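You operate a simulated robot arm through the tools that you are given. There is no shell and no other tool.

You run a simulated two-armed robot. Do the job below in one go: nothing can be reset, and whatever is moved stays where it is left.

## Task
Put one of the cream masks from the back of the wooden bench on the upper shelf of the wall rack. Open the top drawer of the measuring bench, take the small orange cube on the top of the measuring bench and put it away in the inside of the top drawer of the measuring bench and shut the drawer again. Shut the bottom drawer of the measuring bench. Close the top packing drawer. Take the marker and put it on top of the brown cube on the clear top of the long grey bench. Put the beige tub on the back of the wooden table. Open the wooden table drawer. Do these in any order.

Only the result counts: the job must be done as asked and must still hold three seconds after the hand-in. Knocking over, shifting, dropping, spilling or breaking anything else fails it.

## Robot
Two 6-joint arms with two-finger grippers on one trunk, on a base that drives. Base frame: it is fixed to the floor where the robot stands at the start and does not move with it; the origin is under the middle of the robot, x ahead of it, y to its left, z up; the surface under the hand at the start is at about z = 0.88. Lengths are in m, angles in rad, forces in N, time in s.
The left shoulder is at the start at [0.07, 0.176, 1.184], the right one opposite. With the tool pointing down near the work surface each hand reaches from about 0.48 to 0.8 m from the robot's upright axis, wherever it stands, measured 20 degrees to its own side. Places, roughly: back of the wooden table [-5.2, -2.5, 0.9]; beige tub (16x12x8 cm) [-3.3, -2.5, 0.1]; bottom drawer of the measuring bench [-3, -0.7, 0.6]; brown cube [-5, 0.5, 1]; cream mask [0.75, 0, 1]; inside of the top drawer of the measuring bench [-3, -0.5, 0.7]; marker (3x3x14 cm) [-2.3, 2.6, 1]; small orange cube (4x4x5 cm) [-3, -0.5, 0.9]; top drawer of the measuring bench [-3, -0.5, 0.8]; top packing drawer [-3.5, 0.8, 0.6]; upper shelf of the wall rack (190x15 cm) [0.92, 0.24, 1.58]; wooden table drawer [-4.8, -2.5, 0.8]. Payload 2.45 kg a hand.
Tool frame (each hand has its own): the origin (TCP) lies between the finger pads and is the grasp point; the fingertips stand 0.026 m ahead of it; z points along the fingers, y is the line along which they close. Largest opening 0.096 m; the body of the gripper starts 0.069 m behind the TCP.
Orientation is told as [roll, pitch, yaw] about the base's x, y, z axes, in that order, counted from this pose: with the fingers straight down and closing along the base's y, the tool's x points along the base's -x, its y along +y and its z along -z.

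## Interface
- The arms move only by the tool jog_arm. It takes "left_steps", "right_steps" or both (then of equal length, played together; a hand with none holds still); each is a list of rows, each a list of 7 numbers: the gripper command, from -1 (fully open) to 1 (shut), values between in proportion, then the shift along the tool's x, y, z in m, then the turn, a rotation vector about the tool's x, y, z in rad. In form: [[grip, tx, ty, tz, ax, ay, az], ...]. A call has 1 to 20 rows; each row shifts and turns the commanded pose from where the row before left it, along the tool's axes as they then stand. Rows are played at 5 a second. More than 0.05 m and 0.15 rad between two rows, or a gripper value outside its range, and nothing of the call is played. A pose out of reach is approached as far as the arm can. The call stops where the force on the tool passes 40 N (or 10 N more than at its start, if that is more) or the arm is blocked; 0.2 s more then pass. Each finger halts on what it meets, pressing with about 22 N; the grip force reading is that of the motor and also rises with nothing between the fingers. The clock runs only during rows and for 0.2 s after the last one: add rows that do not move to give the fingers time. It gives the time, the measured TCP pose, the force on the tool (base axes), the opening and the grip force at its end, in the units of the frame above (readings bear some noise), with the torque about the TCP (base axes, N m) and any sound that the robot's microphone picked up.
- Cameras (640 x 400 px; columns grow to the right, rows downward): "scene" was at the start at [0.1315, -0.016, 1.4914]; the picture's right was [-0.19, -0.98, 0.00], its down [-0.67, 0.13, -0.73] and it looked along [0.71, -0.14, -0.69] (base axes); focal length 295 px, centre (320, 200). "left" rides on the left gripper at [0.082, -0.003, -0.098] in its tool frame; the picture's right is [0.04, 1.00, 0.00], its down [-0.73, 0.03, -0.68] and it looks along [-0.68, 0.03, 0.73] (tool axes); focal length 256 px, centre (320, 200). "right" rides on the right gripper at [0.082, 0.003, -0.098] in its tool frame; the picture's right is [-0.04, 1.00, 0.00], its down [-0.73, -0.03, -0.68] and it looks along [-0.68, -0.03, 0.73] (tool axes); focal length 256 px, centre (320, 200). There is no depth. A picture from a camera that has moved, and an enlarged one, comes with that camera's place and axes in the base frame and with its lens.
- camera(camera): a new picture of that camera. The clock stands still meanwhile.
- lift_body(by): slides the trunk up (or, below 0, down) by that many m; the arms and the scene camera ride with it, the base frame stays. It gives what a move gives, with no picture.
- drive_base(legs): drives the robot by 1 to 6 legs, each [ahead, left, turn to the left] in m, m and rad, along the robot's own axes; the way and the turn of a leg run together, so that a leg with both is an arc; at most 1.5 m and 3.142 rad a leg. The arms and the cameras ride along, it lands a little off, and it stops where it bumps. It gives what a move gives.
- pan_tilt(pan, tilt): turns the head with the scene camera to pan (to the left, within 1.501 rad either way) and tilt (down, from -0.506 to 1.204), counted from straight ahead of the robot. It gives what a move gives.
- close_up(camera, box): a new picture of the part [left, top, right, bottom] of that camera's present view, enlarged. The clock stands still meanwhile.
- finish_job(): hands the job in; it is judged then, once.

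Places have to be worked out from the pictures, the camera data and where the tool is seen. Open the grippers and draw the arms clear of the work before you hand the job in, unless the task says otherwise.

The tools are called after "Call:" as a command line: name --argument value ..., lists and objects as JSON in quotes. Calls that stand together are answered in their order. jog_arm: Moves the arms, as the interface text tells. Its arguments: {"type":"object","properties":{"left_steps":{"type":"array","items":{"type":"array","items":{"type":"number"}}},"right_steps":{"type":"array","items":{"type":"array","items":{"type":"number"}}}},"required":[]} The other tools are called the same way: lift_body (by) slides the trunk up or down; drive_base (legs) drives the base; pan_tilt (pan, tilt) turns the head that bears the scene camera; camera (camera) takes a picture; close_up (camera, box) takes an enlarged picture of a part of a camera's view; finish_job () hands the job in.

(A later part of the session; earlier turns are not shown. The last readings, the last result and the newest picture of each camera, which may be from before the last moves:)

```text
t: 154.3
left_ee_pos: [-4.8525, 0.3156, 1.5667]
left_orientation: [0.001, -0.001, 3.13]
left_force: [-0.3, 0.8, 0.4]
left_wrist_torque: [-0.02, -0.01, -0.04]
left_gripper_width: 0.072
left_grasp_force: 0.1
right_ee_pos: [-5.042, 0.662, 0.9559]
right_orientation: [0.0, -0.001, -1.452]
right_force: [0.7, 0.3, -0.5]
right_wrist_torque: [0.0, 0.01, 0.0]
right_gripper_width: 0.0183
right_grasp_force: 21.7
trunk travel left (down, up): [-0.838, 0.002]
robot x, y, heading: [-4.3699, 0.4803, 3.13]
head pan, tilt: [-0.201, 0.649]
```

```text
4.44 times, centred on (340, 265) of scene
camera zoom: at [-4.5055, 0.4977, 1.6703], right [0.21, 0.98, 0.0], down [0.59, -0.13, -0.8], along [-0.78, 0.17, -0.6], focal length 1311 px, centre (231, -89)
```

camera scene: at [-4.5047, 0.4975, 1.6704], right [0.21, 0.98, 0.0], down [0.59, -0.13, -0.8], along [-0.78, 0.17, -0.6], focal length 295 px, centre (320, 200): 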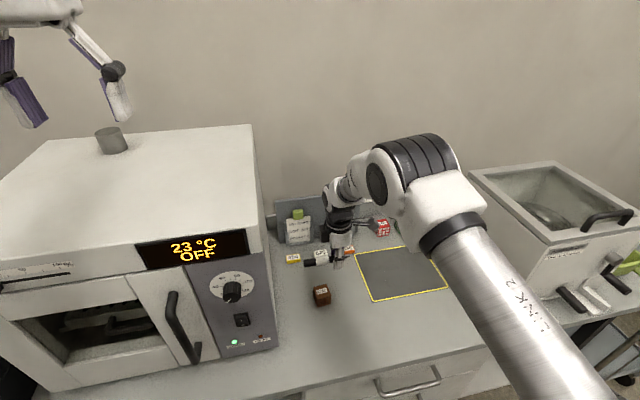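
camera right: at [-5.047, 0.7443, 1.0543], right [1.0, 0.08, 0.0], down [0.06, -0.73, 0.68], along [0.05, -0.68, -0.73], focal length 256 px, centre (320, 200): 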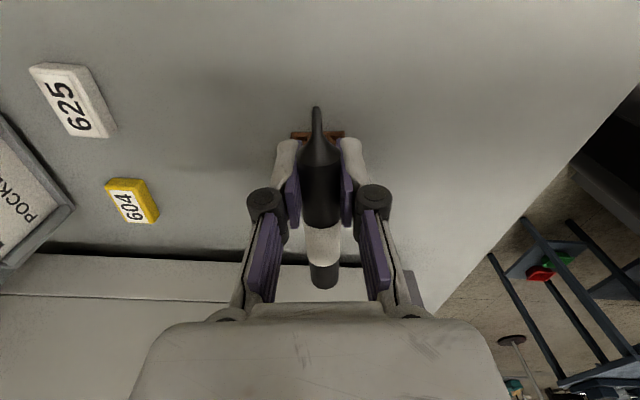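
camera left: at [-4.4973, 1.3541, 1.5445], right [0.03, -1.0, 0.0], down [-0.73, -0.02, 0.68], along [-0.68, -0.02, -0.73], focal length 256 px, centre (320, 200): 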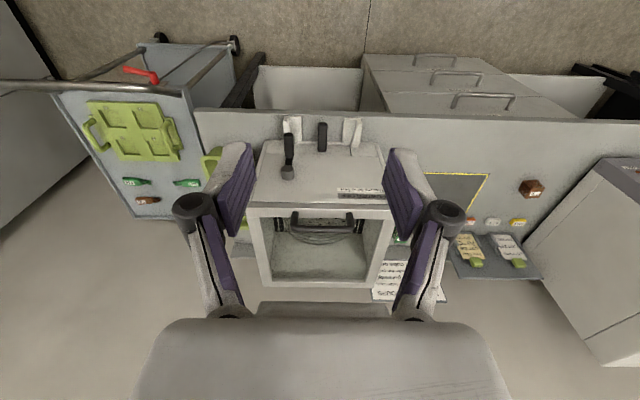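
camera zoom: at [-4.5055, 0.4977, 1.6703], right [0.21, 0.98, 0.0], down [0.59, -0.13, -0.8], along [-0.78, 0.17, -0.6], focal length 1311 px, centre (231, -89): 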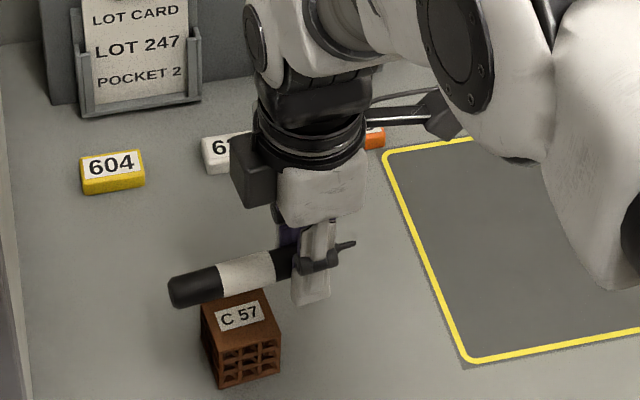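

Marker now sits above the cube with the fingers clear of its right side. I lower to about 8 mm above contact, then in small steps.

Call:
jog_arm --right_steps '[[1, 0, 0, 0.008, 0, 0, 0], [1, 0, 0, 0.008, 0, 0, 0], [1, 0, 0, 0, 0, 0, 0]]'

Call:
close_up --camera "scene" --box '[280, 220, 400, 310]'

Call:
close_up --camera "right" --box '[260, 90, 380, 165]'

```text
t: 155.1
left_ee_pos: [-4.8526, 0.3144, 1.5664]
left_orientation: [0.003, -0.001, 3.129]
left_force: [0.3, 0.3, -0.2]
left_wrist_torque: [-0.01, 0.03, 0.0]
left_gripper_width: 0.0722
left_grasp_force: 0.0
right_ee_pos: [-5.04, 0.6629, 0.9423]
right_orientation: [-0.002, -0.001, -1.452]
right_force: [0.2, -0.4, -0.2]
right_wrist_torque: [0.02, -0.01, -0.01]
right_gripper_width: 0.0182
right_grasp_force: 22.4
trunk travel left (down, up): [-0.838, 0.002]
robot x, y, heading: [-4.3743, 0.4783, 3.127]
head pan, tilt: [-0.201, 0.649]
```

```text
4.44 times, centred on (340, 265) of scene
camera zoom: at [-4.5049, 0.4975, 1.6704], right [0.21, 0.98, 0.0], down [0.59, -0.13, -0.8], along [-0.78, 0.17, -0.6], focal length 1311 px, centre (231, -89)
```

zoom: 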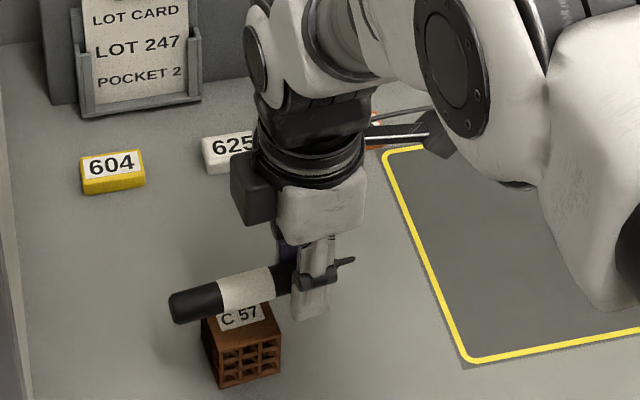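

```text
5.33 times, centred on (320, 128) of right
camera zoom: at [-5.0453, 0.744, 1.0397], right [1.0, 0.08, 0.0], down [0.06, -0.73, 0.68], along [0.05, -0.68, -0.73], focal length 1365 px, centre (320, 587)
```

zoom: 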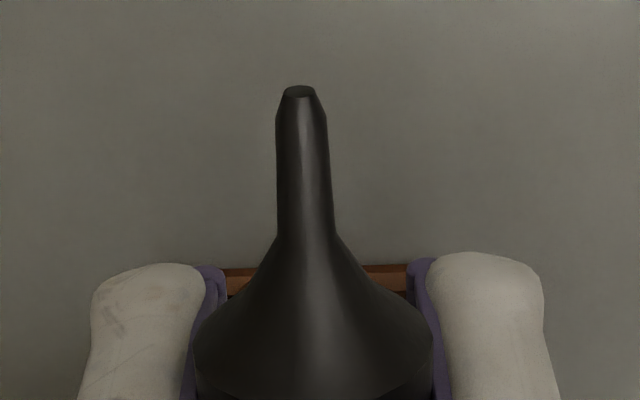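

Still clear, COM appears centred on the cube. I lower in 2–3 mm steps until contact.

Call:
jog_arm --right_steps '[[1, 0, 0, 0.003, 0, 0, 0], [1, 0, 0, 0.003, 0, 0, 0], [1, 0, 0, 0, 0, 0, 0]]'

Call:
jog_arm --right_steps '[[1, 0, 0, 0.002, 0, 0, 0], [1, 0, 0, 0, 0, 0, 0]]'

Call:
jog_arm --right_steps '[[1, 0, 0, 0.002, 0, 0, 0], [1, 0, 0, 0, 0, 0, 0]]'

```text
t: 155.9
left_ee_pos: [-4.8527, 0.3141, 1.5668]
left_orientation: [0.001, -0.001, 3.13]
left_force: [0.4, 0.7, 0.6]
left_wrist_torque: [0.0, 0.0, -0.01]
left_gripper_width: 0.0719
left_grasp_force: 0.1
right_ee_pos: [-5.0406, 0.6629, 0.9348]
right_orientation: [-0.002, 0.0, -1.452]
right_force: [0.4, 0.2, -0.5]
right_wrist_torque: [0.0, -0.01, 0.02]
right_gripper_width: 0.0185
right_grasp_force: 22.3
trunk travel left (down, up): [-0.838, 0.002]
robot x, y, heading: [-4.3751, 0.4782, 3.131]
head pan, tilt: [-0.201, 0.649]
```

```text
t: 156.5
left_ee_pos: [-4.8523, 0.3139, 1.5676]
left_orientation: [0.001, -0.003, 3.13]
left_force: [-0.4, -0.8, 0.2]
left_wrist_torque: [0.05, -0.01, 0.02]
left_gripper_width: 0.072
left_grasp_force: 0.1
right_ee_pos: [-5.0412, 0.6644, 0.9345]
right_orientation: [0.0, -0.001, -1.452]
right_force: [-0.1, 0.3, 0.7]
right_wrist_torque: [0.03, -0.02, 0.02]
right_gripper_width: 0.0185
right_grasp_force: 22.0
trunk travel left (down, up): [-0.838, 0.002]
robot x, y, heading: [-4.369, 0.4813, 3.132]
head pan, tilt: [-0.201, 0.649]
```

```text
t: 157.1
left_ee_pos: [-4.8524, 0.3148, 1.5673]
left_orientation: [0.002, -0.001, 3.129]
left_force: [-0.3, 1.1, 0.4]
left_wrist_torque: [-0.03, -0.01, -0.01]
left_gripper_width: 0.0719
left_grasp_force: 0.1
right_ee_pos: [-5.0411, 0.6638, 0.931]
right_orientation: [0.0, -0.001, -1.451]
right_force: [-0.7, 0.4, -0.4]
right_wrist_torque: [0.01, 0.01, -0.02]
right_gripper_width: 0.0183
right_grasp_force: 22.0
trunk travel left (down, up): [-0.838, 0.002]
robot x, y, heading: [-4.3737, 0.4777, 3.131]
head pan, tilt: [-0.201, 0.649]
```

Call:
jog_arm --right_steps '[[1, 0, 0, 0.0015, 0, 0, 0], [1, 0, 0, 0, 0, 0, 0]]'

Call:
jog_arm --right_steps '[[1, 0, 0, 0.0015, 0, 0, 0], [1, 0, 0, 0, 0, 0, 0]]'

Call:
close_up --camera "scene" --box '[300, 240, 370, 295]'

```text
t: 157.7
left_ee_pos: [-4.8524, 0.3145, 1.5661]
left_orientation: [0.001, -0.002, 3.129]
left_force: [0.5, 0.5, 0.2]
left_wrist_torque: [0.01, -0.05, -0.01]
left_gripper_width: 0.0721
left_grasp_force: 0.0
right_ee_pos: [-5.0419, 0.6634, 0.9291]
right_orientation: [0.0, 0.001, -1.452]
right_force: [0.0, -0.2, 0.5]
right_wrist_torque: [0.02, 0.0, -0.01]
right_gripper_width: 0.0182
right_grasp_force: 22.2
trunk travel left (down, up): [-0.838, 0.002]
robot x, y, heading: [-4.3696, 0.4779, 3.128]
head pan, tilt: [-0.201, 0.649]
```

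```text
t: 158.3
left_ee_pos: [-4.8526, 0.3147, 1.5663]
left_orientation: [0.003, -0.002, 3.132]
left_force: [-0.1, 0.7, 0.0]
left_wrist_torque: [0.0, 0.01, -0.03]
left_gripper_width: 0.072
left_grasp_force: 0.0
right_ee_pos: [-5.0406, 0.664, 0.9287]
right_orientation: [0.0, 0.0, -1.452]
right_force: [-1.1, -0.2, -0.5]
right_wrist_torque: [0.0, 0.04, 0.02]
right_gripper_width: 0.0185
right_grasp_force: 21.6
trunk travel left (down, up): [-0.838, 0.002]
robot x, y, heading: [-4.3704, 0.4769, 3.127]
head pan, tilt: [-0.201, 0.649]
```

```text
7.27 times, centred on (335, 268) of scene
camera zoom: at [-4.5054, 0.4977, 1.6703], right [0.21, 0.98, 0.0], down [0.59, -0.13, -0.8], along [-0.78, 0.17, -0.6], focal length 2146 px, centre (211, -291)
```

zoom: 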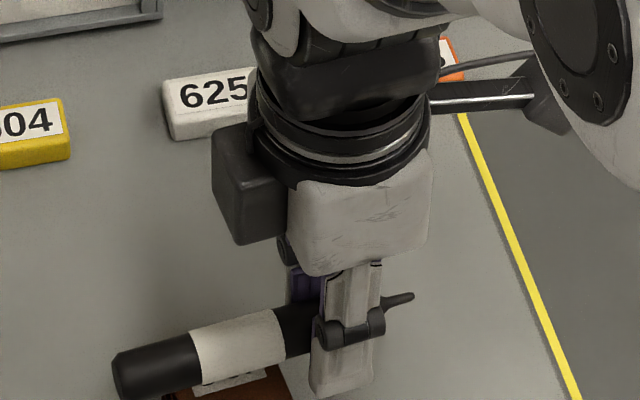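

No contact force yet at z≈0.9287; I continue in small steps and look lower in the frame.

Call:
jog_arm --right_steps '[[1, 0, 0, 0.0015, 0, 0, 0], [1, 0, 0, 0, 0, 0, 0]]'

Call:
jog_arm --right_steps '[[1, 0, 0, 0.0015, 0, 0, 0], [1, 0, 0, 0, 0, 0, 0]]'

Call:
close_up --camera "scene" --box '[300, 265, 370, 320]'

```text
t: 158.9
left_ee_pos: [-4.8529, 0.3152, 1.5665]
left_orientation: [0.002, -0.002, 3.129]
left_force: [-0.4, 0.2, -0.3]
left_wrist_torque: [0.03, 0.02, 0.04]
left_gripper_width: 0.0721
left_grasp_force: 0.0
right_ee_pos: [-5.0419, 0.6642, 0.9271]
right_orientation: [0.0, 0.0, -1.452]
right_force: [-0.7, 0.7, 0.1]
right_wrist_torque: [0.01, -0.01, -0.01]
right_gripper_width: 0.0182
right_grasp_force: 22.0
trunk travel left (down, up): [-0.838, 0.002]
robot x, y, heading: [-4.3673, 0.4781, 3.13]
head pan, tilt: [-0.201, 0.649]
```

```text
t: 159.5
left_ee_pos: [-4.8521, 0.3156, 1.5664]
left_orientation: [0.002, -0.002, 3.13]
left_force: [0.2, 0.6, -0.1]
left_wrist_torque: [-0.02, 0.03, 0.02]
left_gripper_width: 0.0721
left_grasp_force: 0.0
right_ee_pos: [-5.0412, 0.6634, 0.9237]
right_orientation: [-0.001, 0.001, -1.453]
right_force: [0.6, 0.0, -0.5]
right_wrist_torque: [0.03, 0.01, -0.01]
right_gripper_width: 0.0182
right_grasp_force: 22.1
trunk travel left (down, up): [-0.838, 0.002]
robot x, y, heading: [-4.3683, 0.4783, 3.131]
head pan, tilt: [-0.201, 0.649]
```

```text
7.27 times, centred on (335, 292) of scene
camera zoom: at [-4.5054, 0.4977, 1.6703], right [0.21, 0.98, 0.0], down [0.59, -0.13, -0.8], along [-0.78, 0.17, -0.6], focal length 2146 px, centre (211, -473)
```

zoom: 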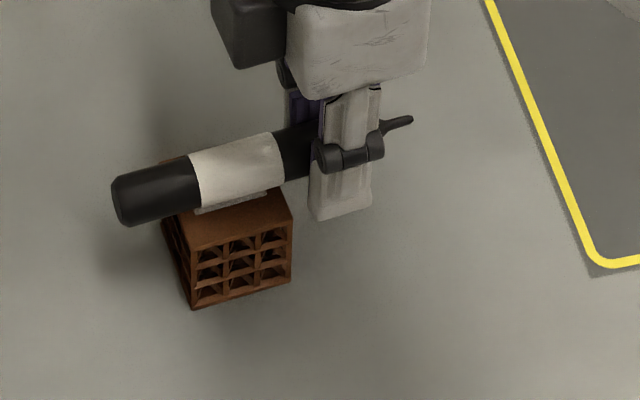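

Marker's estimated contact line lies mid-cube; still no contact force. I keep lowering in 1.5 mm steps.

Call:
jog_arm --right_steps '[[1, 0, 0, 0.0015, 0, 0, 0], [1, 0, 0, 0, 0, 0, 0]]'

Call:
jog_arm --right_steps '[[1, 0, 0, 0.0015, 0, 0, 0], [1, 0, 0, 0, 0, 0, 0]]'

Call:
jog_arm --right_steps '[[1, 0, 0, 0.0015, 0, 0, 0], [1, 0, 0, 0, 0, 0, 0]]'

Call:
close_up --camera "scene" --box '[300, 265, 370, 320]'

```text
t: 160.1
left_ee_pos: [-4.8524, 0.3158, 1.5675]
left_orientation: [0.001, -0.003, 3.129]
left_force: [-0.1, 0.1, -0.2]
left_wrist_torque: [0.02, 0.04, 0.03]
left_gripper_width: 0.0722
left_grasp_force: 0.0
right_ee_pos: [-5.0404, 0.6636, 0.9232]
right_orientation: [-0.001, 0.001, -1.45]
right_force: [0.2, 0.1, -1.3]
right_wrist_torque: [-0.01, 0.0, 0.03]
right_gripper_width: 0.0182
right_grasp_force: 21.7
trunk travel left (down, up): [-0.838, 0.002]
robot x, y, heading: [-4.3722, 0.4771, 3.129]
head pan, tilt: [-0.201, 0.649]
```

```text
t: 160.7
left_ee_pos: [-4.853, 0.3151, 1.5674]
left_orientation: [0.002, -0.002, 3.131]
left_force: [0.2, -0.5, 0.3]
left_wrist_torque: [-0.01, 0.01, 0.0]
left_gripper_width: 0.0723
left_grasp_force: 0.0
right_ee_pos: [-5.0417, 0.6641, 0.9222]
right_orientation: [-0.001, 0.0, -1.452]
right_force: [-0.4, -0.3, -0.1]
right_wrist_torque: [0.03, 0.01, 0.03]
right_gripper_width: 0.0184
right_grasp_force: 22.5
trunk travel left (down, up): [-0.838, 0.002]
robot x, y, heading: [-4.367, 0.4788, 3.127]
head pan, tilt: [-0.201, 0.649]
```

```text
t: 161.3
left_ee_pos: [-4.852, 0.3151, 1.5669]
left_orientation: [0.001, -0.004, 3.13]
left_force: [0.0, 0.1, 0.0]
left_wrist_torque: [0.0, 0.0, -0.01]
left_gripper_width: 0.0722
left_grasp_force: 0.1
right_ee_pos: [-5.0402, 0.6632, 0.9204]
right_orientation: [0.001, 0.0, -1.452]
right_force: [-0.3, -0.2, 0.6]
right_wrist_torque: [0.06, 0.02, 0.03]
right_gripper_width: 0.0184
right_grasp_force: 22.2
trunk travel left (down, up): [-0.838, 0.002]
robot x, y, heading: [-4.3684, 0.4762, 3.126]
head pan, tilt: [-0.201, 0.649]
```

```text
7.27 times, centred on (335, 292) of scene
camera zoom: at [-4.5054, 0.4977, 1.6703], right [0.21, 0.98, 0.0], down [0.59, -0.13, -0.8], along [-0.78, 0.17, -0.6], focal length 2146 px, centre (211, -473)
```

zoom: 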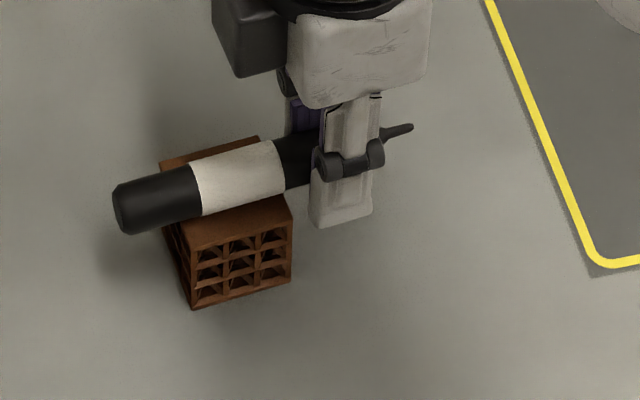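

Almost touching. I continue with 1 mm steps.

Call:
jog_arm --right_steps '[[1, 0, 0, 0.001, 0, 0, 0], [1, 0, 0, 0, 0, 0, 0]]'

Call:
jog_arm --right_steps '[[1, 0, 0, 0.001, 0, 0, 0], [1, 0, 0, 0, 0, 0, 0]]'

Call:
jog_arm --right_steps '[[1, 0, 0, 0.001, 0, 0, 0], [1, 0, 0, 0, 0, 0, 0]]'

```text
t: 161.9
left_ee_pos: [-4.8531, 0.3139, 1.567]
left_orientation: [0.003, -0.002, 3.128]
left_force: [0.0, 0.4, -0.3]
left_wrist_torque: [0.01, -0.01, -0.05]
left_gripper_width: 0.072
left_grasp_force: 0.0
right_ee_pos: [-5.0411, 0.6641, 0.9197]
right_orientation: [0.001, -0.001, -1.452]
right_force: [0.0, -0.1, -0.7]
right_wrist_torque: [0.0, -0.02, -0.01]
right_gripper_width: 0.0183
right_grasp_force: 22.3
trunk travel left (down, up): [-0.838, 0.002]
robot x, y, heading: [-4.3707, 0.4782, 3.131]
head pan, tilt: [-0.201, 0.649]
```

```text
t: 162.5
left_ee_pos: [-4.8536, 0.3157, 1.5669]
left_orientation: [0.001, -0.002, 3.13]
left_force: [0.5, 0.2, 0.0]
left_wrist_torque: [-0.03, 0.03, 0.0]
left_gripper_width: 0.0719
left_grasp_force: 0.2
right_ee_pos: [-5.0418, 0.6647, 0.9181]
right_orientation: [-0.002, 0.0, -1.454]
right_force: [0.2, -0.1, 0.4]
right_wrist_torque: [0.0, -0.01, -0.01]
right_gripper_width: 0.0185
right_grasp_force: 22.0
trunk travel left (down, up): [-0.838, 0.002]
robot x, y, heading: [-4.372, 0.4806, 3.128]
head pan, tilt: [-0.201, 0.649]
```

```text
t: 163.1
left_ee_pos: [-4.8511, 0.3148, 1.5675]
left_orientation: [0.001, 0.0, 3.13]
left_force: [0.0, -0.9, -1.1]
left_wrist_torque: [0.02, -0.01, 0.01]
left_gripper_width: 0.0721
left_grasp_force: 0.0
right_ee_pos: [-5.0402, 0.6644, 0.9177]
right_orientation: [-0.003, 0.0, -1.452]
right_force: [-0.5, 0.2, 4.9]
right_wrist_torque: [-0.08, -0.04, 0.02]
right_gripper_width: 0.0184
right_grasp_force: 22.3
trunk travel left (down, up): [-0.838, 0.002]
robot x, y, heading: [-4.367, 0.479, 3.134]
head pan, tilt: [-0.201, 0.649]
```

Contact: Fz ≈ 4.9 N. I relieve slightly and open the fingers gradually, only a little, to let the marker settle.

Call:
jog_arm --right_steps '[[1, 0, 0, -0.0007, 0, 0, 0], [0.6, 0, 0, 0, 0, 0, 0], [0.52, 0, 0, 0, 0, 0, 0], [0.45, 0, 0, 0, 0, 0, 0], [0.35, 0, 0, 0, 0, 0, 0], [0.25, 0, 0, 0, 0, 0, 0], [0.25, 0, 0, 0, 0, 0, 0]]'

Call:
close_up --camera "scene" --box '[300, 265, 370, 320]'

Call:
camera --camera "right"

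```text
t: 164.7
left_ee_pos: [-4.8517, 0.3142, 1.5673]
left_orientation: [-0.001, -0.003, 3.129]
left_force: [0.0, -0.4, 0.6]
left_wrist_torque: [0.0, 0.01, -0.01]
left_gripper_width: 0.0721
left_grasp_force: 0.0
right_ee_pos: [-5.0402, 0.6645, 0.9176]
right_orientation: [0.0, -0.001, -1.452]
right_force: [-0.4, -1.3, -0.3]
right_wrist_torque: [0.01, -0.01, -0.01]
right_gripper_width: 0.0362
right_grasp_force: 0.1
trunk travel left (down, up): [-0.838, 0.002]
robot x, y, heading: [-4.3697, 0.4767, 3.13]
head pan, tilt: [-0.201, 0.649]
```

```text
7.27 times, centred on (335, 292) of scene
camera zoom: at [-4.5054, 0.4977, 1.6703], right [0.21, 0.98, 0.0], down [0.59, -0.13, -0.8], along [-0.78, 0.17, -0.6], focal length 2146 px, centre (211, -473)
```

zoom: 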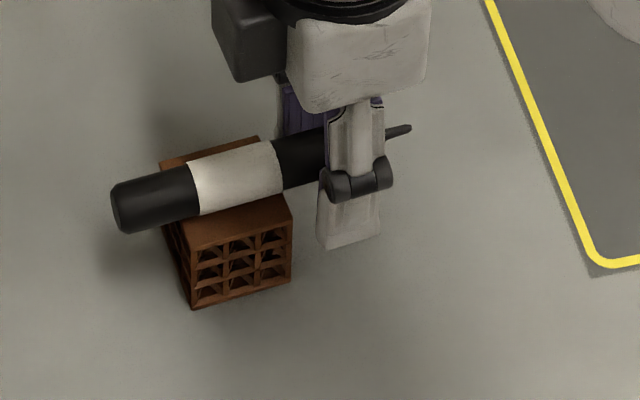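

```text
taken
camera right: at [-5.0459, 0.7451, 1.0156], right [1.0, 0.08, 0.0], down [0.06, -0.73, 0.68], along [0.05, -0.68, -0.73], focal length 256 px, centre (320, 200)
```

right: 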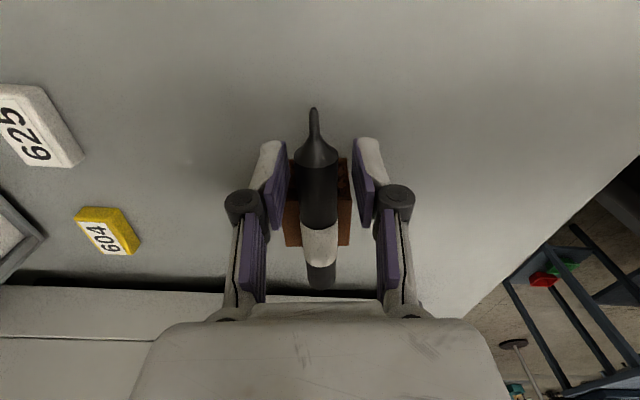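

Marker stays put on the cube with the fingers open. I raise the hand straight up slowly and check for rolling.

Call:
jog_arm --right_steps '[[0.25, 0, 0, 0, 0, 0, 0], [0.25, 0, 0, -0.01, 0, 0, 0], [0.25, 0, 0, -0.02, 0, 0, 0], [0.25, 0, 0, -0.03, 0, 0, 0], [0.25, 0, 0, -0.04, 0, 0, 0], [0.25, 0, 0, -0.04, 0, 0, 0], [0.25, 0, 0, 0, 0, 0, 0]]'

Call:
close_up --camera "scene" --box '[300, 265, 370, 320]'

Call:
close_up --camera "right" --box '[230, 60, 390, 160]'

```text
t: 166.3
left_ee_pos: [-4.8522, 0.3143, 1.5687]
left_orientation: [0.001, 0.0, 3.129]
left_force: [0.3, 0.4, 0.1]
left_wrist_torque: [-0.01, -0.02, -0.03]
left_gripper_width: 0.0721
left_grasp_force: 0.1
right_ee_pos: [-5.0381, 0.6661, 1.058]
right_orientation: [0.0, 0.0, -1.452]
right_force: [-0.4, -0.1, -0.4]
right_wrist_torque: [-0.01, -0.02, 0.0]
right_gripper_width: 0.0361
right_grasp_force: 0.2
trunk travel left (down, up): [-0.838, 0.002]
robot x, y, heading: [-4.3707, 0.4807, 3.133]
head pan, tilt: [-0.201, 0.649]
```

```text
7.27 times, centred on (335, 292) of scene
camera zoom: at [-4.5059, 0.4979, 1.6703], right [0.21, 0.98, 0.0], down [0.59, -0.13, -0.8], along [-0.78, 0.17, -0.61], focal length 2146 px, centre (211, -473)
```

zoom: 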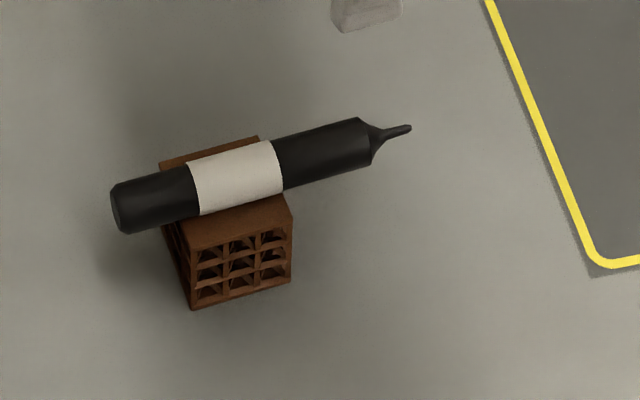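

```text
4.00 times, centred on (310, 110) of right
camera zoom: at [-5.0439, 0.7464, 1.1555], right [1.0, 0.08, 0.0], down [0.06, -0.73, 0.68], along [0.05, -0.68, -0.73], focal length 1024 px, centre (360, 560)
```

zoom: 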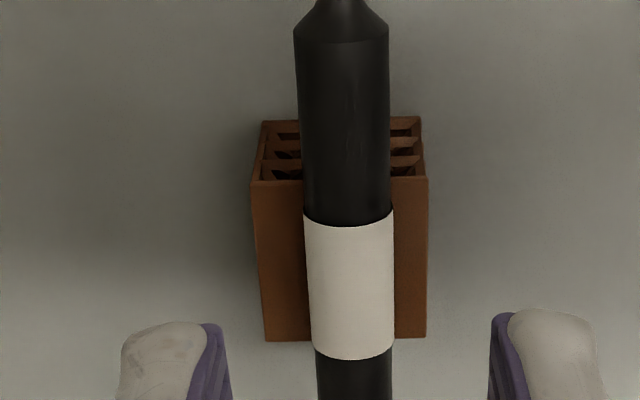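

The marker lies stably across the cube centre. I raise the right hand well clear, back away and restore its yaw.

Call:
jog_arm --right_steps '[[0.25, 0, 0, -0.05, 0, 0, 0], [0.25, 0, 0, -0.05, 0, 0, 0], [0.25, 0, 0, -0.05, 0, 0, 0], [0.25, 0, 0, -0.05, 0, 0, 0], [0.25, 0, 0, -0.05, 0, 0, 0], [0.25, 0, 0, -0.05, 0, 0, 0], [0.25, 0, 0, -0.05, 0, 0, 0], [0.25, 0, 0, 0, 0, 0, 0]]'

Call:
drive_base --legs '[[-0.2, 0, 0]]'

Call:
jog_arm --right_steps '[[0.25, 0, 0, 0, 0, 0, 0.1417], [0.25, 0, 0, 0, 0, 0, 0.1417], [0.25, 0, 0, 0, 0, 0, 0.1417], [0.25, 0, 0, 0, 0, 0, 0.1417], [0.25, 0, 0, 0, 0, 0, 0.1417], [0.25, 0, 0, 0, 0, 0, 0.1417], [0.25, 0, 0, 0, 0, 0, 0.1417], [0.25, 0, 0, 0, 0, 0, 0.1417], [0.25, 0, 0, 0, 0, 0, 0.1417], [0.25, 0, 0, 0, 0, 0, 0.1417], [0.25, 0, 0, 0, 0, 0, 0.1417], [0.25, 0, 0, 0, 0, 0, 0.1417], [0.25, 0, 0, 0, 0, 0, 0]]'

Call:
close_up --camera "scene" --box '[260, 180, 380, 270]'

```text
t: 168.1
left_ee_pos: [-4.8525, 0.3155, 1.5666]
left_orientation: [0.001, -0.003, 3.13]
left_force: [0.6, 0.3, 0.0]
left_wrist_torque: [0.01, 0.01, 0.01]
left_gripper_width: 0.072
left_grasp_force: 0.0
right_ee_pos: [-5.0424, 0.6631, 1.4086]
right_orientation: [-0.001, 0.0, -1.453]
right_force: [-0.5, -0.1, -0.1]
right_wrist_torque: [0.0, -0.01, 0.01]
right_gripper_width: 0.0361
right_grasp_force: 0.1
trunk travel left (down, up): [-0.838, 0.002]
robot x, y, heading: [-4.3675, 0.4794, 3.124]
head pan, tilt: [-0.201, 0.649]
```

```text
t: 169.7
left_ee_pos: [-4.6567, 0.3137, 1.5655]
left_orientation: [0.003, 0.003, 3.127]
left_force: [-0.5, -0.2, 0.3]
left_wrist_torque: [0.0, -0.03, -0.02]
left_gripper_width: 0.072
left_grasp_force: 0.0
right_ee_pos: [-4.8436, 0.6638, 1.4044]
right_orientation: [0.005, 0.001, -1.456]
right_force: [-0.9, 0.3, -0.4]
right_wrist_torque: [-0.02, -0.06, -0.01]
right_gripper_width: 0.0362
right_grasp_force: 0.1
trunk travel left (down, up): [-0.838, 0.002]
robot x, y, heading: [-4.1663, 0.4742, 3.123]
head pan, tilt: [-0.201, 0.649]
```

```text
t: 172.5
left_ee_pos: [-4.6506, 0.314, 1.5672]
left_orientation: [0.002, -0.002, 3.126]
left_force: [0.2, 0.4, 0.0]
left_wrist_torque: [0.01, 0.01, 0.01]
left_gripper_width: 0.072
left_grasp_force: 0.0
right_ee_pos: [-4.8383, 0.6638, 1.4081]
right_orientation: [0.001, -0.002, 3.127]
right_force: [-0.3, -0.3, -0.4]
right_wrist_torque: [-0.01, -0.01, 0.0]
right_gripper_width: 0.036
right_grasp_force: 0.1
trunk travel left (down, up): [-0.838, 0.002]
robot x, y, heading: [-4.1699, 0.4748, 3.123]
head pan, tilt: [-0.201, 0.649]
```

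```text
4.44 times, centred on (320, 225) of scene
camera zoom: at [-4.3027, 0.4953, 1.6703], right [0.22, 0.98, 0.0], down [0.59, -0.13, -0.8], along [-0.78, 0.17, -0.6], focal length 1311 px, centre (320, 89)
```

zoom: 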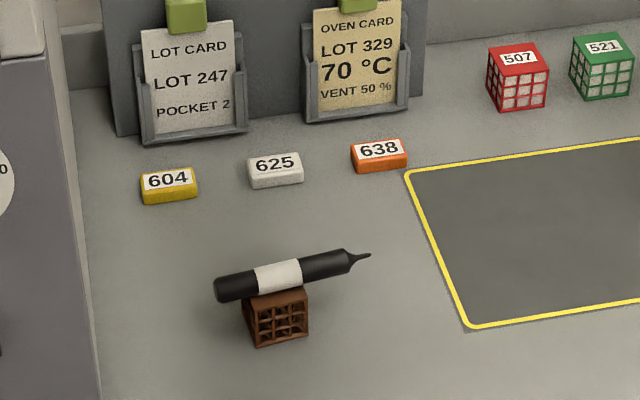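

Marker still rests on the cube. Next the packing drawer: I retract the right hand, slide back to the aisle, turn to face −y and move in front of the drawer.

Call:
jog_arm --right_steps '[[-0.3, 0.05, 0, 0, 0, 0, 0], [-0.3, 0.05, 0, 0, 0, 0, 0], [-0.3, 0.05, 0, 0, 0, 0, 0], [-0.3, 0, 0, 0, 0, 0, 0]]'

Call:
drive_base --legs '[[0, -1.25, 0], [0, 0, 1.5708], [0, 0.6, 0]]'

Call:
pan_tilt --pan 0.0 --tilt 0.8

Call:
camera --camera "scene"

```text
t: 173.5
left_ee_pos: [-4.6526, 0.3142, 1.5665]
left_orientation: [0.0, 0.0, 3.125]
left_force: [0.1, -0.4, -0.8]
left_wrist_torque: [-0.01, -0.06, -0.02]
left_gripper_width: 0.0719
left_grasp_force: 0.0
right_ee_pos: [-4.6888, 0.6619, 1.4045]
right_orientation: [-0.002, 0.0, 3.128]
right_force: [-0.6, -0.5, -0.3]
right_wrist_torque: [-0.01, -0.02, 0.03]
right_gripper_width: 0.0625
right_grasp_force: 0.0
trunk travel left (down, up): [-0.838, 0.002]
robot x, y, heading: [-4.1666, 0.4794, 3.127]
head pan, tilt: [-0.201, 0.649]
```

```text
t: 186.6
left_ee_pos: [-3.4105, 1.2388, 1.568]
left_orientation: [0.004, -0.001, -1.596]
left_force: [0.3, 0.0, 0.2]
left_wrist_torque: [0.0, 0.0, -0.02]
left_gripper_width: 0.0717
left_grasp_force: 0.1
right_ee_pos: [-3.7596, 1.2038, 1.4059]
right_orientation: [0.002, 0.0, -1.593]
right_force: [0.2, -0.9, 0.7]
right_wrist_torque: [0.02, -0.04, 0.02]
right_gripper_width: 0.0624
right_grasp_force: 0.1
trunk travel left (down, up): [-0.838, 0.002]
robot x, y, heading: [-3.5678, 1.7218, -1.591]
head pan, tilt: [-0.201, 0.649]
```

```text
t: 187.3
left_ee_pos: [-3.4099, 1.2388, 1.5673]
left_orientation: [0.003, -0.002, -1.594]
left_force: [-1.0, -0.2, -0.6]
left_wrist_torque: [0.01, -0.01, 0.02]
left_gripper_width: 0.072
left_grasp_force: 0.1
right_ee_pos: [-3.7577, 1.2044, 1.4057]
right_orientation: [-0.001, 0.002, -1.594]
right_force: [0.1, 0.8, -1.3]
right_wrist_torque: [0.0, 0.0, -0.02]
right_gripper_width: 0.0626
right_grasp_force: 0.0
trunk travel left (down, up): [-0.838, 0.002]
robot x, y, heading: [-3.5673, 1.7227, -1.6]
head pan, tilt: [0.0, 0.799]
```

```text
taken
camera scene: at [-3.5705, 1.5923, 1.6578], right [-1.0, 0.03, 0.0], down [0.02, 0.72, -0.7], along [-0.02, -0.7, -0.72], focal length 295 px, centre (320, 200)
```

scene: 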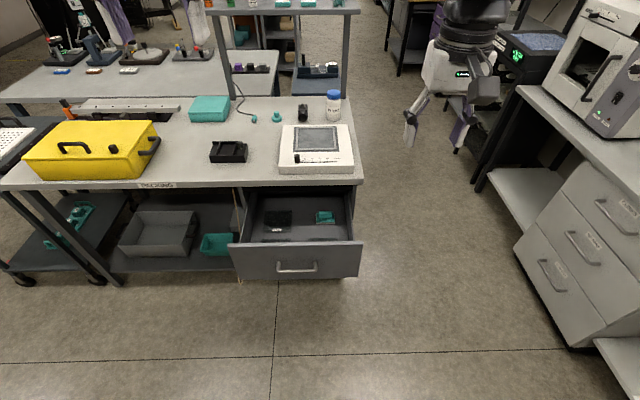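

The packing drawer is open straight ahead. I lower the trunk 0.4 m for a second viewpoint to measure the drawer front.

Call:
lift_body --by -0.4

Call:
pan_tilt --pan 0.0 --tilt 0.5

Call:
camera --camera "scene"

```text
t: 191.2
left_ee_pos: [-3.4091, 1.2396, 1.1664]
left_orientation: [0.002, 0.0, -1.596]
left_force: [-0.4, -0.5, -0.5]
left_wrist_torque: [-0.01, 0.04, 0.0]
left_gripper_width: 0.0721
left_grasp_force: 0.0
right_ee_pos: [-3.7572, 1.2048, 1.0051]
right_orientation: [-0.002, 0.0, -1.593]
right_force: [-0.5, 0.1, 0.5]
right_wrist_torque: [-0.02, 0.07, -0.02]
right_gripper_width: 0.0624
right_grasp_force: 0.1
trunk travel left (down, up): [-0.438, 0.402]
robot x, y, heading: [-3.5677, 1.7242, -1.596]
head pan, tilt: [0.0, 0.799]
```

```text
t: 191.9
left_ee_pos: [-3.4096, 1.2411, 1.1683]
left_orientation: [0.002, -0.001, -1.596]
left_force: [-1.3, 0.0, -0.4]
left_wrist_torque: [-0.02, 0.0, -0.01]
left_gripper_width: 0.0719
left_grasp_force: 0.1
right_ee_pos: [-3.7574, 1.2045, 1.0063]
right_orientation: [0.0, 0.002, -1.593]
right_force: [-0.9, 0.5, -0.3]
right_wrist_torque: [0.0, 0.0, 0.01]
right_gripper_width: 0.0624
right_grasp_force: 0.0
trunk travel left (down, up): [-0.438, 0.402]
robot x, y, heading: [-3.565, 1.7232, -1.598]
head pan, tilt: [0.0, 0.499]
```

```text
taken
camera scene: at [-3.5706, 1.582, 1.2836], right [-1.0, 0.03, 0.0], down [0.01, 0.48, -0.88], along [-0.02, -0.88, -0.48], focal length 295 px, centre (320, 200)
```

scene: 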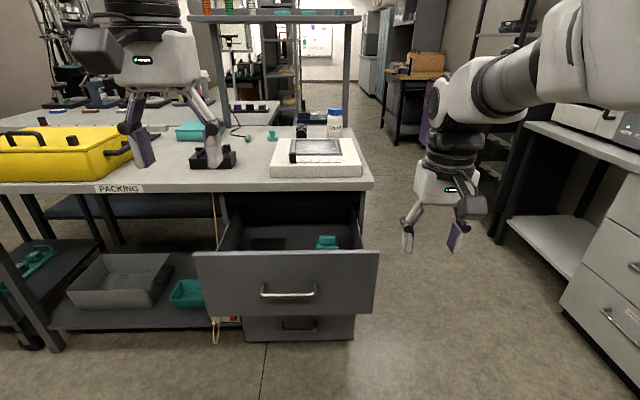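

The drawer front is at y≈0.955, z 0.54–0.78, centred x≈−3.50, handle at z≈0.675. I'll push with the left fingertips, closed and pointing forward, just above the handle; first I bring the hand forward and pitch it.

Call:
jog_arm --left_steps '[[1, -0.0367, -0.015, 0.0283, 0, 0, 0], [1, -0.0367, -0.015, 0.0283, 0, 0, 0], [1, -0.0367, -0.015, 0.0283, 0, 0, 0], [1, -0.0367, -0.015, 0.0283, 0, 0, 0], [1, -0.0367, -0.015, 0.0283, 0, 0, 0], [1, -0.0367, -0.015, 0.0, 0, 0, 0], [1, 0, 0, 0, 0, -0.147, 0], [1, 0, 0, 0, 0, -0.147, 0], [1, 0, 0, 0, 0, -0.147, 0], [1, 0, 0, 0, 0, -0.147, 0], [1, 0, 0, 0, 0, -0.147, 0], [1, 0, 0, 0, 0, -0.147, 0], [1, 0, 0, 0, 0, -0.147, 0], [1, 0, 0, 0, 0, -0.147, 0], [1, 0, 0, 0, 0, -0.147, 0], [1, 0, 0, 0, 0, -0.147, 0], [1, 0, 0, 0, 0, 0, 0]]'

Call:
camera --camera "scene"

```text
t: 195.6
left_ee_pos: [-3.4682, 1.026, 1.0454]
left_orientation: [-0.262, -1.189, -1.406]
left_force: [-0.6, -0.2, -0.5]
left_wrist_torque: [0.01, 0.01, 0.0]
left_gripper_width: 0.0002
left_grasp_force: 21.9
left hand out of reach, approached as far as the arm can: row 6, 12, 13, 14, 15, 16
right_ee_pos: [-3.7577, 1.2038, 1.0044]
right_orientation: [0.0, 0.0, -1.593]
right_force: [0.8, -0.7, -0.8]
right_wrist_torque: [0.0, 0.0, 0.03]
right_gripper_width: 0.0622
right_grasp_force: 0.0
trunk travel left (down, up): [-0.438, 0.402]
robot x, y, heading: [-3.5701, 1.7265, -1.595]
head pan, tilt: [0.0, 0.499]
```

```text
taken
camera scene: at [-3.5707, 1.5816, 1.2836], right [-1.0, 0.03, 0.0], down [0.01, 0.48, -0.88], along [-0.02, -0.88, -0.48], focal length 295 px, centre (320, 200)
```

scene: 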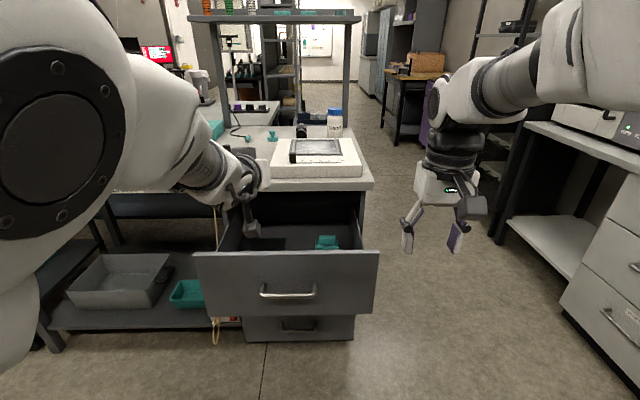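

The hand reached pitch ≈ −1.2, good enough for pushing. I lower the trunk 0.305 m so the fingertips face the panel at z≈0.73.

Call:
lift_body --by -0.305

Call:
camera --camera "scene"

Call:
camera --camera "left"

```text
t: 198.6
left_ee_pos: [-3.4675, 1.0275, 0.7432]
left_orientation: [-0.264, -1.192, -1.405]
left_force: [-0.1, 0.8, 0.0]
left_wrist_torque: [-0.01, -0.01, 0.05]
left_gripper_width: 0.0001
left_grasp_force: 22.0
right_ee_pos: [-3.7576, 1.2041, 0.7006]
right_orientation: [0.0, -0.001, -1.594]
right_force: [-0.1, -1.0, -0.4]
right_wrist_torque: [0.03, -0.01, 0.01]
right_gripper_width: 0.0623
right_grasp_force: 0.1
trunk travel left (down, up): [-0.133, 0.707]
robot x, y, heading: [-3.5669, 1.7232, -1.598]
head pan, tilt: [0.0, 0.499]
```

```text
taken
camera scene: at [-3.5706, 1.5822, 0.9787], right [-1.0, 0.03, 0.0], down [0.01, 0.48, -0.88], along [-0.02, -0.88, -0.48], focal length 295 px, centre (320, 200)
```

scene: 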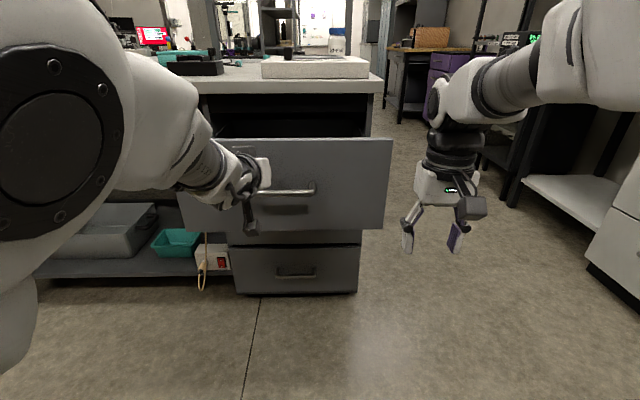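

```text
taken
camera left: at [-3.4647, 1.1508, 0.7027], right [0.99, -0.06, -0.13], down [0.15, 0.36, 0.92], along [-0.01, -0.93, 0.37], focal length 256 px, centre (320, 200)
```

left: 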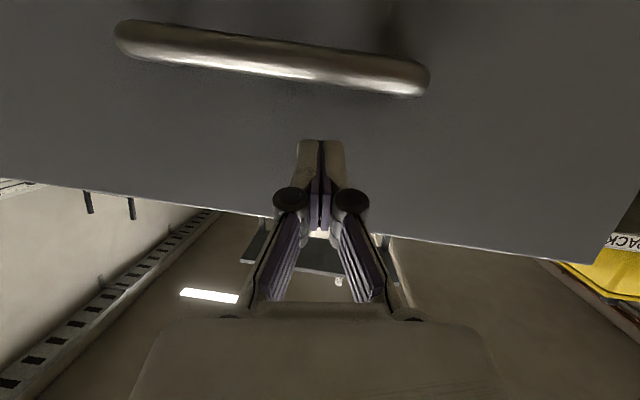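

Fingertips are above the handle, facing the panel. I push along −y in 2 cm steps, watching force.

Call:
jog_arm --left_steps '[[1, -0.0073, 0.0016, 0.01855, 0, 0, 0], [1, -0.0073, 0.0016, 0.01855, 0, 0, 0], [1, -0.0073, 0.0016, 0.01855, 0, 0, 0], [1, -0.0073, 0.0016, 0.01855, 0, 0, 0], [1, -0.0073, 0.0016, 0.01855, 0, 0, 0], [1, 0, 0, 0, 0, 0, 0]]'

Call:
camera --camera "scene"

```text
t: 200.0
left_ee_pos: [-3.4889, 0.9319, 0.7403]
left_orientation: [-0.117, -1.191, -1.571]
left_force: [-0.4, 0.2, 0.5]
left_wrist_torque: [0.0, 0.0, 0.01]
left_gripper_width: 0.0
left_grasp_force: 21.9
left hand out of reach, approached as far as the arm can: row 3
right_ee_pos: [-3.7575, 1.2035, 0.6994]
right_orientation: [-0.002, 0.0, -1.592]
right_force: [0.5, 0.0, 0.6]
right_wrist_torque: [-0.01, 0.01, 0.0]
right_gripper_width: 0.0623
right_grasp_force: 0.1
trunk travel left (down, up): [-0.133, 0.707]
robot x, y, heading: [-3.5632, 1.72, -1.597]
head pan, tilt: [0.0, 0.499]
```

```text
taken
camera scene: at [-3.5707, 1.582, 0.9787], right [-1.0, 0.03, 0.0], down [0.01, 0.48, -0.88], along [-0.02, -0.88, -0.48], focal length 295 px, centre (320, 200)
```

scene: 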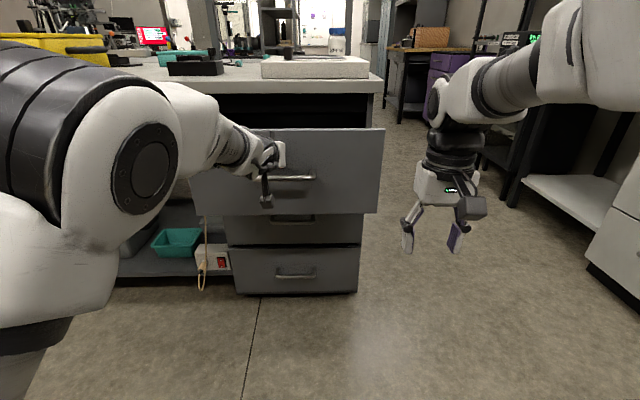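

The drawer moves with negligible force. I keep pushing until it meets the stop.

Call:
jog_arm --left_steps '[[1, -0.0074, 0.0022, 0.0184, 0, 0, 0], [1, -0.0074, 0.0022, 0.0184, 0, 0, 0], [1, -0.0074, 0.0022, 0.0184, 0, 0, 0], [1, -0.0074, 0.0022, 0.0184, 0, 0, 0], [1, -0.0074, 0.0022, 0.0184, 0, 0, 0], [1, -0.0074, 0.0022, 0.0184, 0, 0, 0], [1, 0, 0, 0, 0, 0, 0]]'

Call:
camera --camera "scene"

```text
t: 201.6
left_ee_pos: [-3.4942, 0.8256, 0.7271]
left_orientation: [-0.101, -1.206, -1.564]
left_force: [0.9, -0.3, 0.3]
left_wrist_torque: [-0.02, 0.02, 0.0]
left_gripper_width: 0.0
left_grasp_force: 22.0
left hand out of reach, approached as far as the arm can: row 5, 6
right_ee_pos: [-3.7576, 1.2057, 0.7002]
right_orientation: [-0.001, 0.001, -1.594]
right_force: [-0.1, -0.2, -0.9]
right_wrist_torque: [-0.02, -0.02, 0.03]
right_gripper_width: 0.0625
right_grasp_force: 0.0
trunk travel left (down, up): [-0.133, 0.707]
robot x, y, heading: [-3.5679, 1.7219, -1.598]
head pan, tilt: [0.0, 0.499]
```

```text
taken
camera scene: at [-3.5707, 1.5821, 0.9787], right [-1.0, 0.03, 0.0], down [0.01, 0.48, -0.88], along [-0.02, -0.88, -0.48], focal length 295 px, centre (320, 200)
```

scene: 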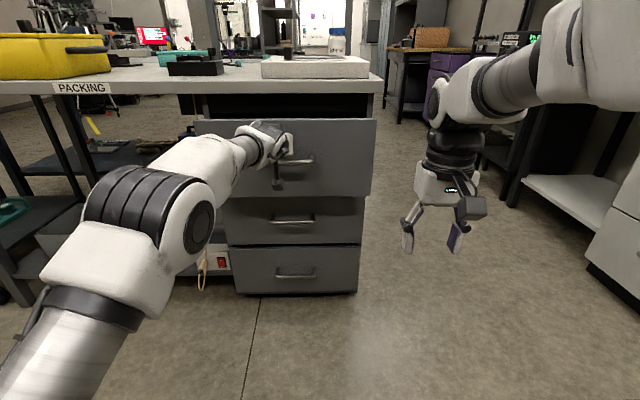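

The arm is at full stretch with the panel at y≈0.80. I push the rest by driving the base ahead gently.

Call:
drive_base --legs '[[0.05, 0, 0]]'

Call:
camera --camera "scene"

```text
t: 202.5
left_ee_pos: [-3.4957, 0.7742, 0.7262]
left_orientation: [-0.104, -1.206, -1.562]
left_force: [-0.2, 0.8, -0.6]
left_wrist_torque: [-0.04, 0.0, 0.0]
left_gripper_width: 0.0
left_grasp_force: 22.1
right_ee_pos: [-3.7596, 1.1533, 0.6999]
right_orientation: [0.0, -0.002, -1.594]
right_force: [-0.1, 0.3, -0.1]
right_wrist_torque: [0.02, -0.01, 0.0]
right_gripper_width: 0.0625
right_grasp_force: 0.1
trunk travel left (down, up): [-0.133, 0.707]
robot x, y, heading: [-3.5719, 1.6754, -1.595]
head pan, tilt: [0.0, 0.499]
```

```text
taken
camera scene: at [-3.5719, 1.5308, 0.9785], right [-1.0, 0.02, 0.0], down [0.01, 0.48, -0.88], along [-0.02, -0.88, -0.48], focal length 295 px, centre (320, 200)
```

scene: 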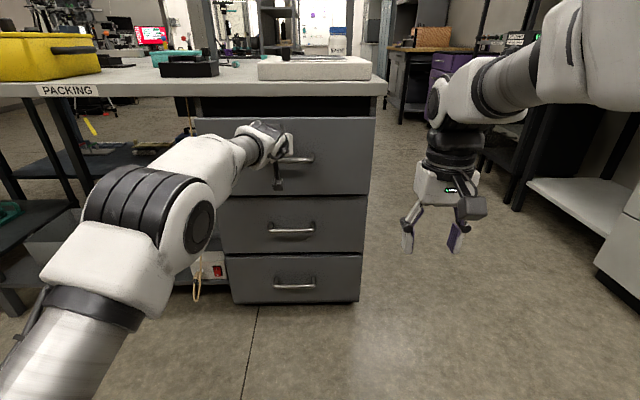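

Still no resistance; the panel is close to flush. I continue in small drives.

Call:
drive_base --legs '[[0.03, 0, 0]]'

Call:
drive_base --legs '[[0.02, 0, 0]]'

Call:
camera --camera "scene"

```text
t: 203.3
left_ee_pos: [-3.4956, 0.7443, 0.7266]
left_orientation: [-0.1, -1.203, -1.563]
left_force: [-0.3, -0.4, -1.1]
left_wrist_torque: [-0.04, 0.02, -0.01]
left_gripper_width: 0.0001
left_grasp_force: 22.1
right_ee_pos: [-3.76, 1.1228, 0.7002]
right_orientation: [0.001, 0.002, -1.592]
right_force: [-0.4, -0.3, -0.2]
right_wrist_torque: [0.05, 0.01, 0.0]
right_gripper_width: 0.0624
right_grasp_force: 0.0
trunk travel left (down, up): [-0.133, 0.707]
robot x, y, heading: [-3.5755, 1.6461, -1.592]
head pan, tilt: [0.0, 0.499]
```

```text
t: 204.2
left_ee_pos: [-3.4963, 0.7388, 0.7302]
left_orientation: [-0.095, -1.204, -1.568]
left_force: [0.9, 21.3, 3.3]
left_wrist_torque: [-0.17, -0.02, 0.13]
left_gripper_width: 0.0
left_grasp_force: 22.1
right_ee_pos: [-3.7598, 1.1158, 0.7019]
right_orientation: [0.001, -0.004, -1.592]
right_force: [-0.7, -0.6, 0.3]
right_wrist_torque: [-0.03, 0.02, -0.02]
right_gripper_width: 0.0623
right_grasp_force: 0.1
trunk travel left (down, up): [-0.133, 0.707]
robot x, y, heading: [-3.568, 1.6339, -1.599]
head pan, tilt: [0.0, 0.499]
stopped in leg 1: the force on the tool passed its limit at 131 N (the readings are from after the stop); the commanded pose is now the measured one
```

```text
taken
camera scene: at [-3.5725, 1.4945, 0.9791], right [-1.0, 0.02, 0.0], down [0.01, 0.48, -0.88], along [-0.02, -0.88, -0.48], focal length 295 px, centre (320, 200)
```

scene: 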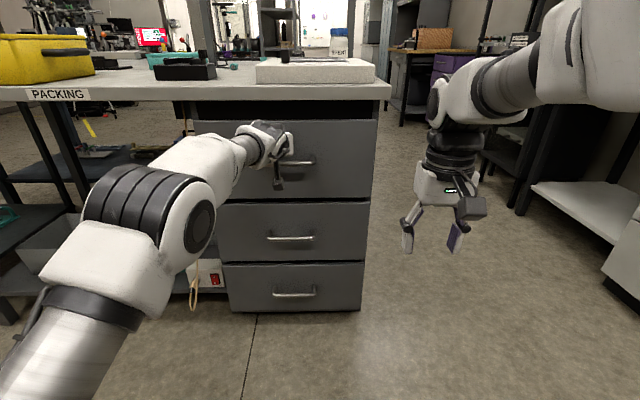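

The drawer hit its closed stop and looks flush with the ones below. I back off and inspect it.

Call:
drive_base --legs '[[-0.25, 0, 0]]'

Call:
camera --camera "scene"

```text
t: 206.0
left_ee_pos: [-3.4907, 0.988, 0.7271]
left_orientation: [-0.094, -1.2, -1.566]
left_force: [-0.1, -0.5, -0.1]
left_wrist_torque: [0.01, 0.01, 0.0]
left_gripper_width: 0.0001
left_grasp_force: 21.7
right_ee_pos: [-3.7535, 1.3652, 0.6989]
right_orientation: [0.0, 0.0, -1.59]
right_force: [0.6, -0.4, -0.1]
right_wrist_torque: [-0.01, 0.02, 0.06]
right_gripper_width: 0.0623
right_grasp_force: 0.1
trunk travel left (down, up): [-0.133, 0.707]
robot x, y, heading: [-3.5609, 1.8835, -1.597]
head pan, tilt: [0.0, 0.499]
```

```text
taken
camera scene: at [-3.5668, 1.7432, 0.9788], right [-1.0, 0.02, 0.0], down [0.01, 0.48, -0.88], along [-0.02, -0.88, -0.48], focal length 295 px, centre (320, 200)
```

scene: 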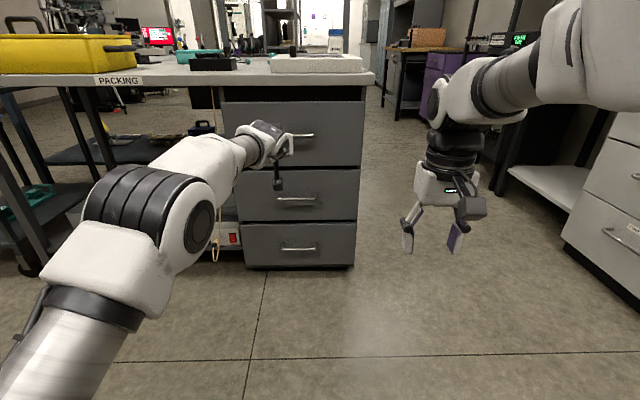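

The top packing drawer is closed flush. I raise the trunk, fold the left hand back to tool-down, and prepare to drive around to the −y side.

Call:
lift_body --by 0.6

Call:
jog_arm --left_steps '[[-0.3, 0, 0, -0.04, 0, 0.12, 0], [-0.3, 0, 0, -0.04, 0, 0.12, 0], [-0.3, 0, 0, -0.04, 0, 0.12, 0], [-0.3, 0, 0, -0.04, 0, 0.12, 0], [-0.3, 0, 0, -0.03, 0, 0.12, 0], [-0.3, 0.02, 0, 0, 0, 0.12, 0], [-0.3, 0.03, 0, 0, 0, 0.12, 0], [-0.3, 0.03, 0, 0, 0, 0.12, 0], [-0.3, 0.03, 0.02, 0, 0, 0.12, 0], [-0.3, 0.03, 0.02, 0, 0, 0.12, 0], [-0.3, 0, 0.03, 0, 0, 0, 0], [-0.3, 0, 0.03, 0, 0, 0, 0]]'

Call:
camera --camera "scene"

```text
refused: 0.6 is not a number from -0.4 to 0.4
```

```text
t: 208.6
left_ee_pos: [-3.3003, 1.1778, 0.5187]
left_orientation: [0.2, -0.284, -1.489]
left_force: [-1.7, -0.6, 0.1]
left_wrist_torque: [0.01, 0.03, 0.02]
left_gripper_width: 0.0623
left_grasp_force: 0.0
left hand out of reach, approached as far as the arm can: row 1, 2, 3, 4, 5, 6, 7, 8, 9, 10
right_ee_pos: [-3.7532, 1.3655, 0.6995]
right_orientation: [0.0, -0.001, -1.591]
right_force: [0.1, -1.0, 1.0]
right_wrist_torque: [0.03, 0.0, 0.02]
right_gripper_width: 0.0624
right_grasp_force: 0.0
trunk travel left (down, up): [-0.133, 0.707]
robot x, y, heading: [-3.5646, 1.8848, -1.592]
head pan, tilt: [0.0, 0.499]
```

```text
taken
camera scene: at [-3.5666, 1.7428, 0.9787], right [-1.0, 0.02, 0.0], down [0.01, 0.48, -0.88], along [-0.02, -0.88, -0.48], focal length 295 px, centre (320, 200)
```

scene: 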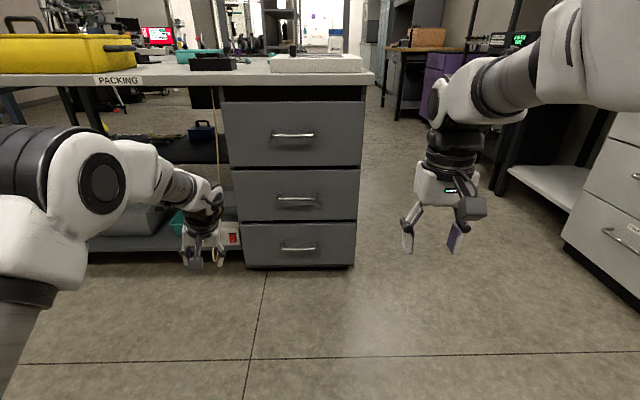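

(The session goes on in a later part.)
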